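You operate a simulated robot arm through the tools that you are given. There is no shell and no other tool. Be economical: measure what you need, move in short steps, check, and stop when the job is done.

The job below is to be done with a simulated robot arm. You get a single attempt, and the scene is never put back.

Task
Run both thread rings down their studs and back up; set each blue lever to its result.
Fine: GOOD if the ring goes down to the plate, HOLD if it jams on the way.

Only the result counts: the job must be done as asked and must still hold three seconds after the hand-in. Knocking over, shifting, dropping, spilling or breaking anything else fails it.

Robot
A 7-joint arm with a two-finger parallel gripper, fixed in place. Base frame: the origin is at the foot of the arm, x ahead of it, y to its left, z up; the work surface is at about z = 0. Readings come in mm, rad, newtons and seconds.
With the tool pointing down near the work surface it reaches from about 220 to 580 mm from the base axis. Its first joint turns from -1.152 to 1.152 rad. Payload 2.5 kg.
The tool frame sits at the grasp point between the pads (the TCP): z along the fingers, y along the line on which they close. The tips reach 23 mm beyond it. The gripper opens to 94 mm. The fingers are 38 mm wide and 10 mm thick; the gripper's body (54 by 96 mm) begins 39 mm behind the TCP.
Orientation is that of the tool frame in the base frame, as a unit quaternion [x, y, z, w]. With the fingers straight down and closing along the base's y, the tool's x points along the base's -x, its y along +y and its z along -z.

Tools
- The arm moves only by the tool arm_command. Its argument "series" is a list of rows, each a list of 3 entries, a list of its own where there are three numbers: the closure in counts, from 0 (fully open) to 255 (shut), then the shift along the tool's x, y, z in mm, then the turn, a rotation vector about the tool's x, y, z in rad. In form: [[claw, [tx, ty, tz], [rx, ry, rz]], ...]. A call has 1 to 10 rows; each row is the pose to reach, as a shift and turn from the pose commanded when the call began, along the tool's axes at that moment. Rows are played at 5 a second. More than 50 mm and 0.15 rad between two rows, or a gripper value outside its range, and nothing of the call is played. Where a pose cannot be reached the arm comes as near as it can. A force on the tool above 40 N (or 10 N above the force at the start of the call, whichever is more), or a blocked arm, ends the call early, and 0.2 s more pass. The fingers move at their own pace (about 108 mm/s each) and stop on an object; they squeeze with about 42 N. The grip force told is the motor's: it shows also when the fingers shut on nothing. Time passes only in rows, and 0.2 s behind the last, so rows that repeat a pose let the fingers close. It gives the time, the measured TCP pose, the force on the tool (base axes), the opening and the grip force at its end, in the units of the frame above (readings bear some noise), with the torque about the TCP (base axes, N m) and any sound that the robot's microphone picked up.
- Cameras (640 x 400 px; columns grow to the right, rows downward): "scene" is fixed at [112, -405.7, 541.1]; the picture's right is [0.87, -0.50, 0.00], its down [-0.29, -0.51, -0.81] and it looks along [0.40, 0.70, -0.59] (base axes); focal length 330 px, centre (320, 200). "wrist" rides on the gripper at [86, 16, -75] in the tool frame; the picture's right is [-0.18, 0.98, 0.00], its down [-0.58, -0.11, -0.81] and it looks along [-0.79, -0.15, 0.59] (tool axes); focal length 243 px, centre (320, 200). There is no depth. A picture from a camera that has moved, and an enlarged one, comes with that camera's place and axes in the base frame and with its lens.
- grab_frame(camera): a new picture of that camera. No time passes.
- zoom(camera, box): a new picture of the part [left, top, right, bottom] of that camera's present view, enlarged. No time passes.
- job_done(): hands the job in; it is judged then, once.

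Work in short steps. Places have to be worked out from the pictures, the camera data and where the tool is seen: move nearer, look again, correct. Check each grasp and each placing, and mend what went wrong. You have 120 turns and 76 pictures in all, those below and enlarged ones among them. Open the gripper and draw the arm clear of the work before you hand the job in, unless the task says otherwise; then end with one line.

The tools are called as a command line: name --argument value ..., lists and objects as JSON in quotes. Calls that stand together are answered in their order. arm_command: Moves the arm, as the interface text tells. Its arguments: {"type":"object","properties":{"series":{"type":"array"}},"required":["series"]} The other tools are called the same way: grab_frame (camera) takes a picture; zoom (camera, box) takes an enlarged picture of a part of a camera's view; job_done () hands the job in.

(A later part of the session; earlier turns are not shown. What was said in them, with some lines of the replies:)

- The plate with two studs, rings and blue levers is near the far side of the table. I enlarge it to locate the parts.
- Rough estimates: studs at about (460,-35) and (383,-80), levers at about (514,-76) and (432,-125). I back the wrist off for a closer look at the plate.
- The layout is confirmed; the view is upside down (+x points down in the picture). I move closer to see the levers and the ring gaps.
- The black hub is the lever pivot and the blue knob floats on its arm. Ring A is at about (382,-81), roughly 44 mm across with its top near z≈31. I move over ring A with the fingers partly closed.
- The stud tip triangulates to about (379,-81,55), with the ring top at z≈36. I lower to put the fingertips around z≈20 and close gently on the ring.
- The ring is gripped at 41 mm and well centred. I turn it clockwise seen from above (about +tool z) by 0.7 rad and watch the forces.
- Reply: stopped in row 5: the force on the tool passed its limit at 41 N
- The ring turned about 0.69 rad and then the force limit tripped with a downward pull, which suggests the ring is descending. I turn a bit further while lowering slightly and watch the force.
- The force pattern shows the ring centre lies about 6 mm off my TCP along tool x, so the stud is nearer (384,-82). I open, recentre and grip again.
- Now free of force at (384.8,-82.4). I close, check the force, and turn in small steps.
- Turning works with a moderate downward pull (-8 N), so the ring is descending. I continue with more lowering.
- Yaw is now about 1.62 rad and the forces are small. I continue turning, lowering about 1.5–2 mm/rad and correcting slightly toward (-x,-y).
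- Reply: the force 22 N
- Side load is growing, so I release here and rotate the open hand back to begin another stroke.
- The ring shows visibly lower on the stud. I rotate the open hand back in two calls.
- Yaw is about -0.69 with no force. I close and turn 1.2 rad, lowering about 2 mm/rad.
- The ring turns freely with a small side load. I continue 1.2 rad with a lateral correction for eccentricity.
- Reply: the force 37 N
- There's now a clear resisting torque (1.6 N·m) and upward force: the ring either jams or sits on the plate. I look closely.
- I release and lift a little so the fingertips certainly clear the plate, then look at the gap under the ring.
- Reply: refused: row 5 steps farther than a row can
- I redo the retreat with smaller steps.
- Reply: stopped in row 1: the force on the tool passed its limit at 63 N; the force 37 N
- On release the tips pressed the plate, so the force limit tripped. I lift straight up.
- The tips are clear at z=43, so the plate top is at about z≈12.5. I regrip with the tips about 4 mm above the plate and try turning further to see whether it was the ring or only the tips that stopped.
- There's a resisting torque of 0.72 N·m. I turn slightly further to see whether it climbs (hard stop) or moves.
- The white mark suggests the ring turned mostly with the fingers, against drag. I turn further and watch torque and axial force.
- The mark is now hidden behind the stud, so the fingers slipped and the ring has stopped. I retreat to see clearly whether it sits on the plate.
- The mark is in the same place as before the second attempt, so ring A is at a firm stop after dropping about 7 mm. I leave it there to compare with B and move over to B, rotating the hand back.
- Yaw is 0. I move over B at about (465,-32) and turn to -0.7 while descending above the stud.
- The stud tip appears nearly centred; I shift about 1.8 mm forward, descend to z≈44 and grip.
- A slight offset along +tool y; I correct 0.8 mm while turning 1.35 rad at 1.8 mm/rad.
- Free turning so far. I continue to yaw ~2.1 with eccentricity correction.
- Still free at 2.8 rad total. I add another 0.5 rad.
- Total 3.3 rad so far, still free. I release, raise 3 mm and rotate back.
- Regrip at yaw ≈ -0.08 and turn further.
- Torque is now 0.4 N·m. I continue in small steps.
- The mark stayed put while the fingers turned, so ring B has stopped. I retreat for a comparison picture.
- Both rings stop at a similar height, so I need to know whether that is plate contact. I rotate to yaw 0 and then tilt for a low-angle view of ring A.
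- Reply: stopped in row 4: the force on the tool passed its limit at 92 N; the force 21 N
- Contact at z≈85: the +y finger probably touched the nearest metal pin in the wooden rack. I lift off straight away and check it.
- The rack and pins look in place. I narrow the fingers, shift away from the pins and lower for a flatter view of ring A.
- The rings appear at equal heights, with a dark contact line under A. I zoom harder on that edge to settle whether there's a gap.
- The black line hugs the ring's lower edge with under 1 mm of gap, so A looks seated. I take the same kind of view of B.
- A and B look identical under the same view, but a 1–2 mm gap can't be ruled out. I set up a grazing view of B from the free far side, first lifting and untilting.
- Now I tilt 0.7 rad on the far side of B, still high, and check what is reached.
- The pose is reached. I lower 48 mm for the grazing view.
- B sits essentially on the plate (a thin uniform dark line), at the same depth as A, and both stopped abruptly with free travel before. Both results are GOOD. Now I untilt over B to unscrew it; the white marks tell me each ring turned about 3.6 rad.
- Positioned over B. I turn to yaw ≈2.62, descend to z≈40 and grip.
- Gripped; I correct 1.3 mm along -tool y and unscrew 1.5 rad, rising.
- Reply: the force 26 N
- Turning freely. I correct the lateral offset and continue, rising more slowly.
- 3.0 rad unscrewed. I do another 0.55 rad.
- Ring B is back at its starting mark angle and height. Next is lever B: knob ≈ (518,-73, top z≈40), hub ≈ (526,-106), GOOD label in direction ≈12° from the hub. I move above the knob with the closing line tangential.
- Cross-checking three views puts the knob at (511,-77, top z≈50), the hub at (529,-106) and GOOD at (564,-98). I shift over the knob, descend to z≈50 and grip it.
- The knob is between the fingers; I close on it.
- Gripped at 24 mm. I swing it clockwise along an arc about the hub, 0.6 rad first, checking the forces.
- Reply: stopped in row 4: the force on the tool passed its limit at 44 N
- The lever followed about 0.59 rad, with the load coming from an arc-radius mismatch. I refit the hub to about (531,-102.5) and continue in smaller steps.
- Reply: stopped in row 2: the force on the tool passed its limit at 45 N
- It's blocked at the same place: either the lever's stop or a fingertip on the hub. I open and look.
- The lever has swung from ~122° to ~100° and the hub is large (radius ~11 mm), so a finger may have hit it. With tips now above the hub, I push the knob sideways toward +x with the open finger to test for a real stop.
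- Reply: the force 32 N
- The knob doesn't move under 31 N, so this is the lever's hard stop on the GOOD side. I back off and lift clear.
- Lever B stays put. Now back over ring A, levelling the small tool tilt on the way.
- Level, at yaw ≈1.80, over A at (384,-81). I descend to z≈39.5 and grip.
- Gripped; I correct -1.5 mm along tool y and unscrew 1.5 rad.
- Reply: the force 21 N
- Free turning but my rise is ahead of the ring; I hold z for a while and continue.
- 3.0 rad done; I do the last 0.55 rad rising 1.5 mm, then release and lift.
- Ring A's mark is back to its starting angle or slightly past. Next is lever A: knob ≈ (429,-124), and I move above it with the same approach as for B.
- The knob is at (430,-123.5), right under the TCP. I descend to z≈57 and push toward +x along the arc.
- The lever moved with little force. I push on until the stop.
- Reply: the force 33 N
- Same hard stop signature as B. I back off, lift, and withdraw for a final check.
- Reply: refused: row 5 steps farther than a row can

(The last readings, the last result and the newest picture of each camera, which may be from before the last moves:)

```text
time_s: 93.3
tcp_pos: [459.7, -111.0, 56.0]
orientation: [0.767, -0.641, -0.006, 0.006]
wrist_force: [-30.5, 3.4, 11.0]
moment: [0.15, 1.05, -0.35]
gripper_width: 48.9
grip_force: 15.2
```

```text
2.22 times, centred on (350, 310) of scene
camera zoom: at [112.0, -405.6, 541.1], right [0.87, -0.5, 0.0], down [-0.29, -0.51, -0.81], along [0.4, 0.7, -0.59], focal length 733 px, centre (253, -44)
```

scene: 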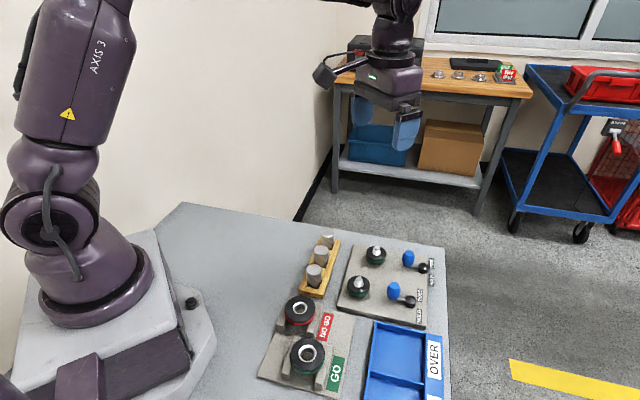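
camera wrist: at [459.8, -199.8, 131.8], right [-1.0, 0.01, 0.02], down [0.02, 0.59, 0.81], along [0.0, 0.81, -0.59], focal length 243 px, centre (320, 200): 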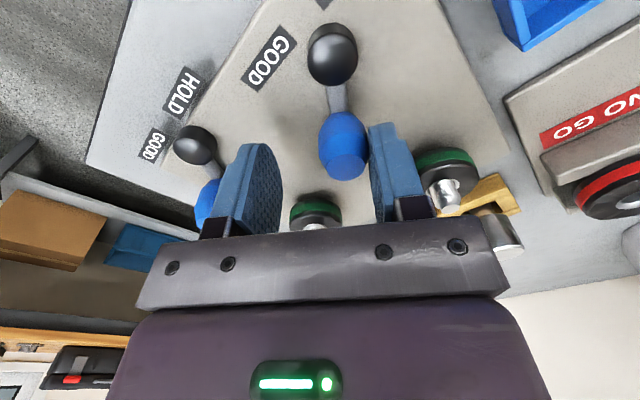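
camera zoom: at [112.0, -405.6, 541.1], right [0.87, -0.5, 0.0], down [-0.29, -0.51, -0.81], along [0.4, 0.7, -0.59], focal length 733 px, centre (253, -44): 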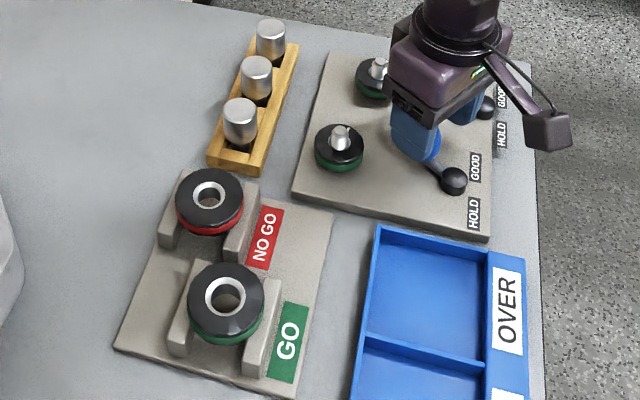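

Ring A is back at its original height and the pins are undisturbed. I withdraw with smaller steps.

arm_command --series '[[160, [0, 6, 0], [0, 0, 0]], [150, [0, 8.5, 0], [0, 0, 0]], [150, [0, 8.5, -35], [0, 0, 0]], [150, [0, 8.5, -75], [0, 0, 0]], [100, [0, 35, -105], [0, 0, 0]], [60, [0, 70, -130], [0, 0, 0]], [0, [0, 110, -145], [0, 0, 0]], [0, [0, 150, -150], [0, 0, 0]]]'

zoom --camera "scene" --box '[330, 230, 450, 330]'

```text
time_s: 95.1
tcp_pos: [316.3, -137.5, 208.8]
orientation: [0.767, -0.641, 0.002, 0.001]
wrist_force: [0.1, -0.3, 0.1]
moment: [-0.04, 0.02, -0.01]
gripper_width: 93.9
grip_force: 0.1
```

```text
4.00 times, centred on (390, 280) of scene
camera zoom: at [112.1, -405.6, 541.1], right [0.87, -0.5, 0.0], down [-0.29, -0.51, -0.81], along [0.4, 0.7, -0.59], focal length 1319 px, centre (40, -120)
```

zoom: 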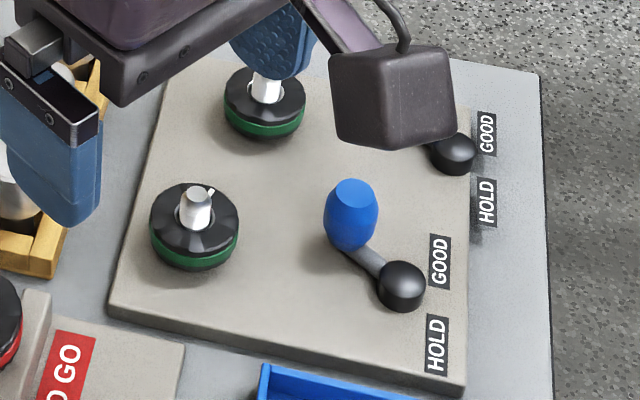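

Both rings have been run down to the plate and back up, both levers rest at their GOOD-side stops, and the arm is clear with the gripper open. I hand the job in.

job_done

```text
The job is handed in.
```

I ran both rings down to the plate and back up, and set both levers to GOOD. The GOOD call is a visual one: each ring turned freely to a firm stop at the same depth, with about 1 mm or less of dark line under it.
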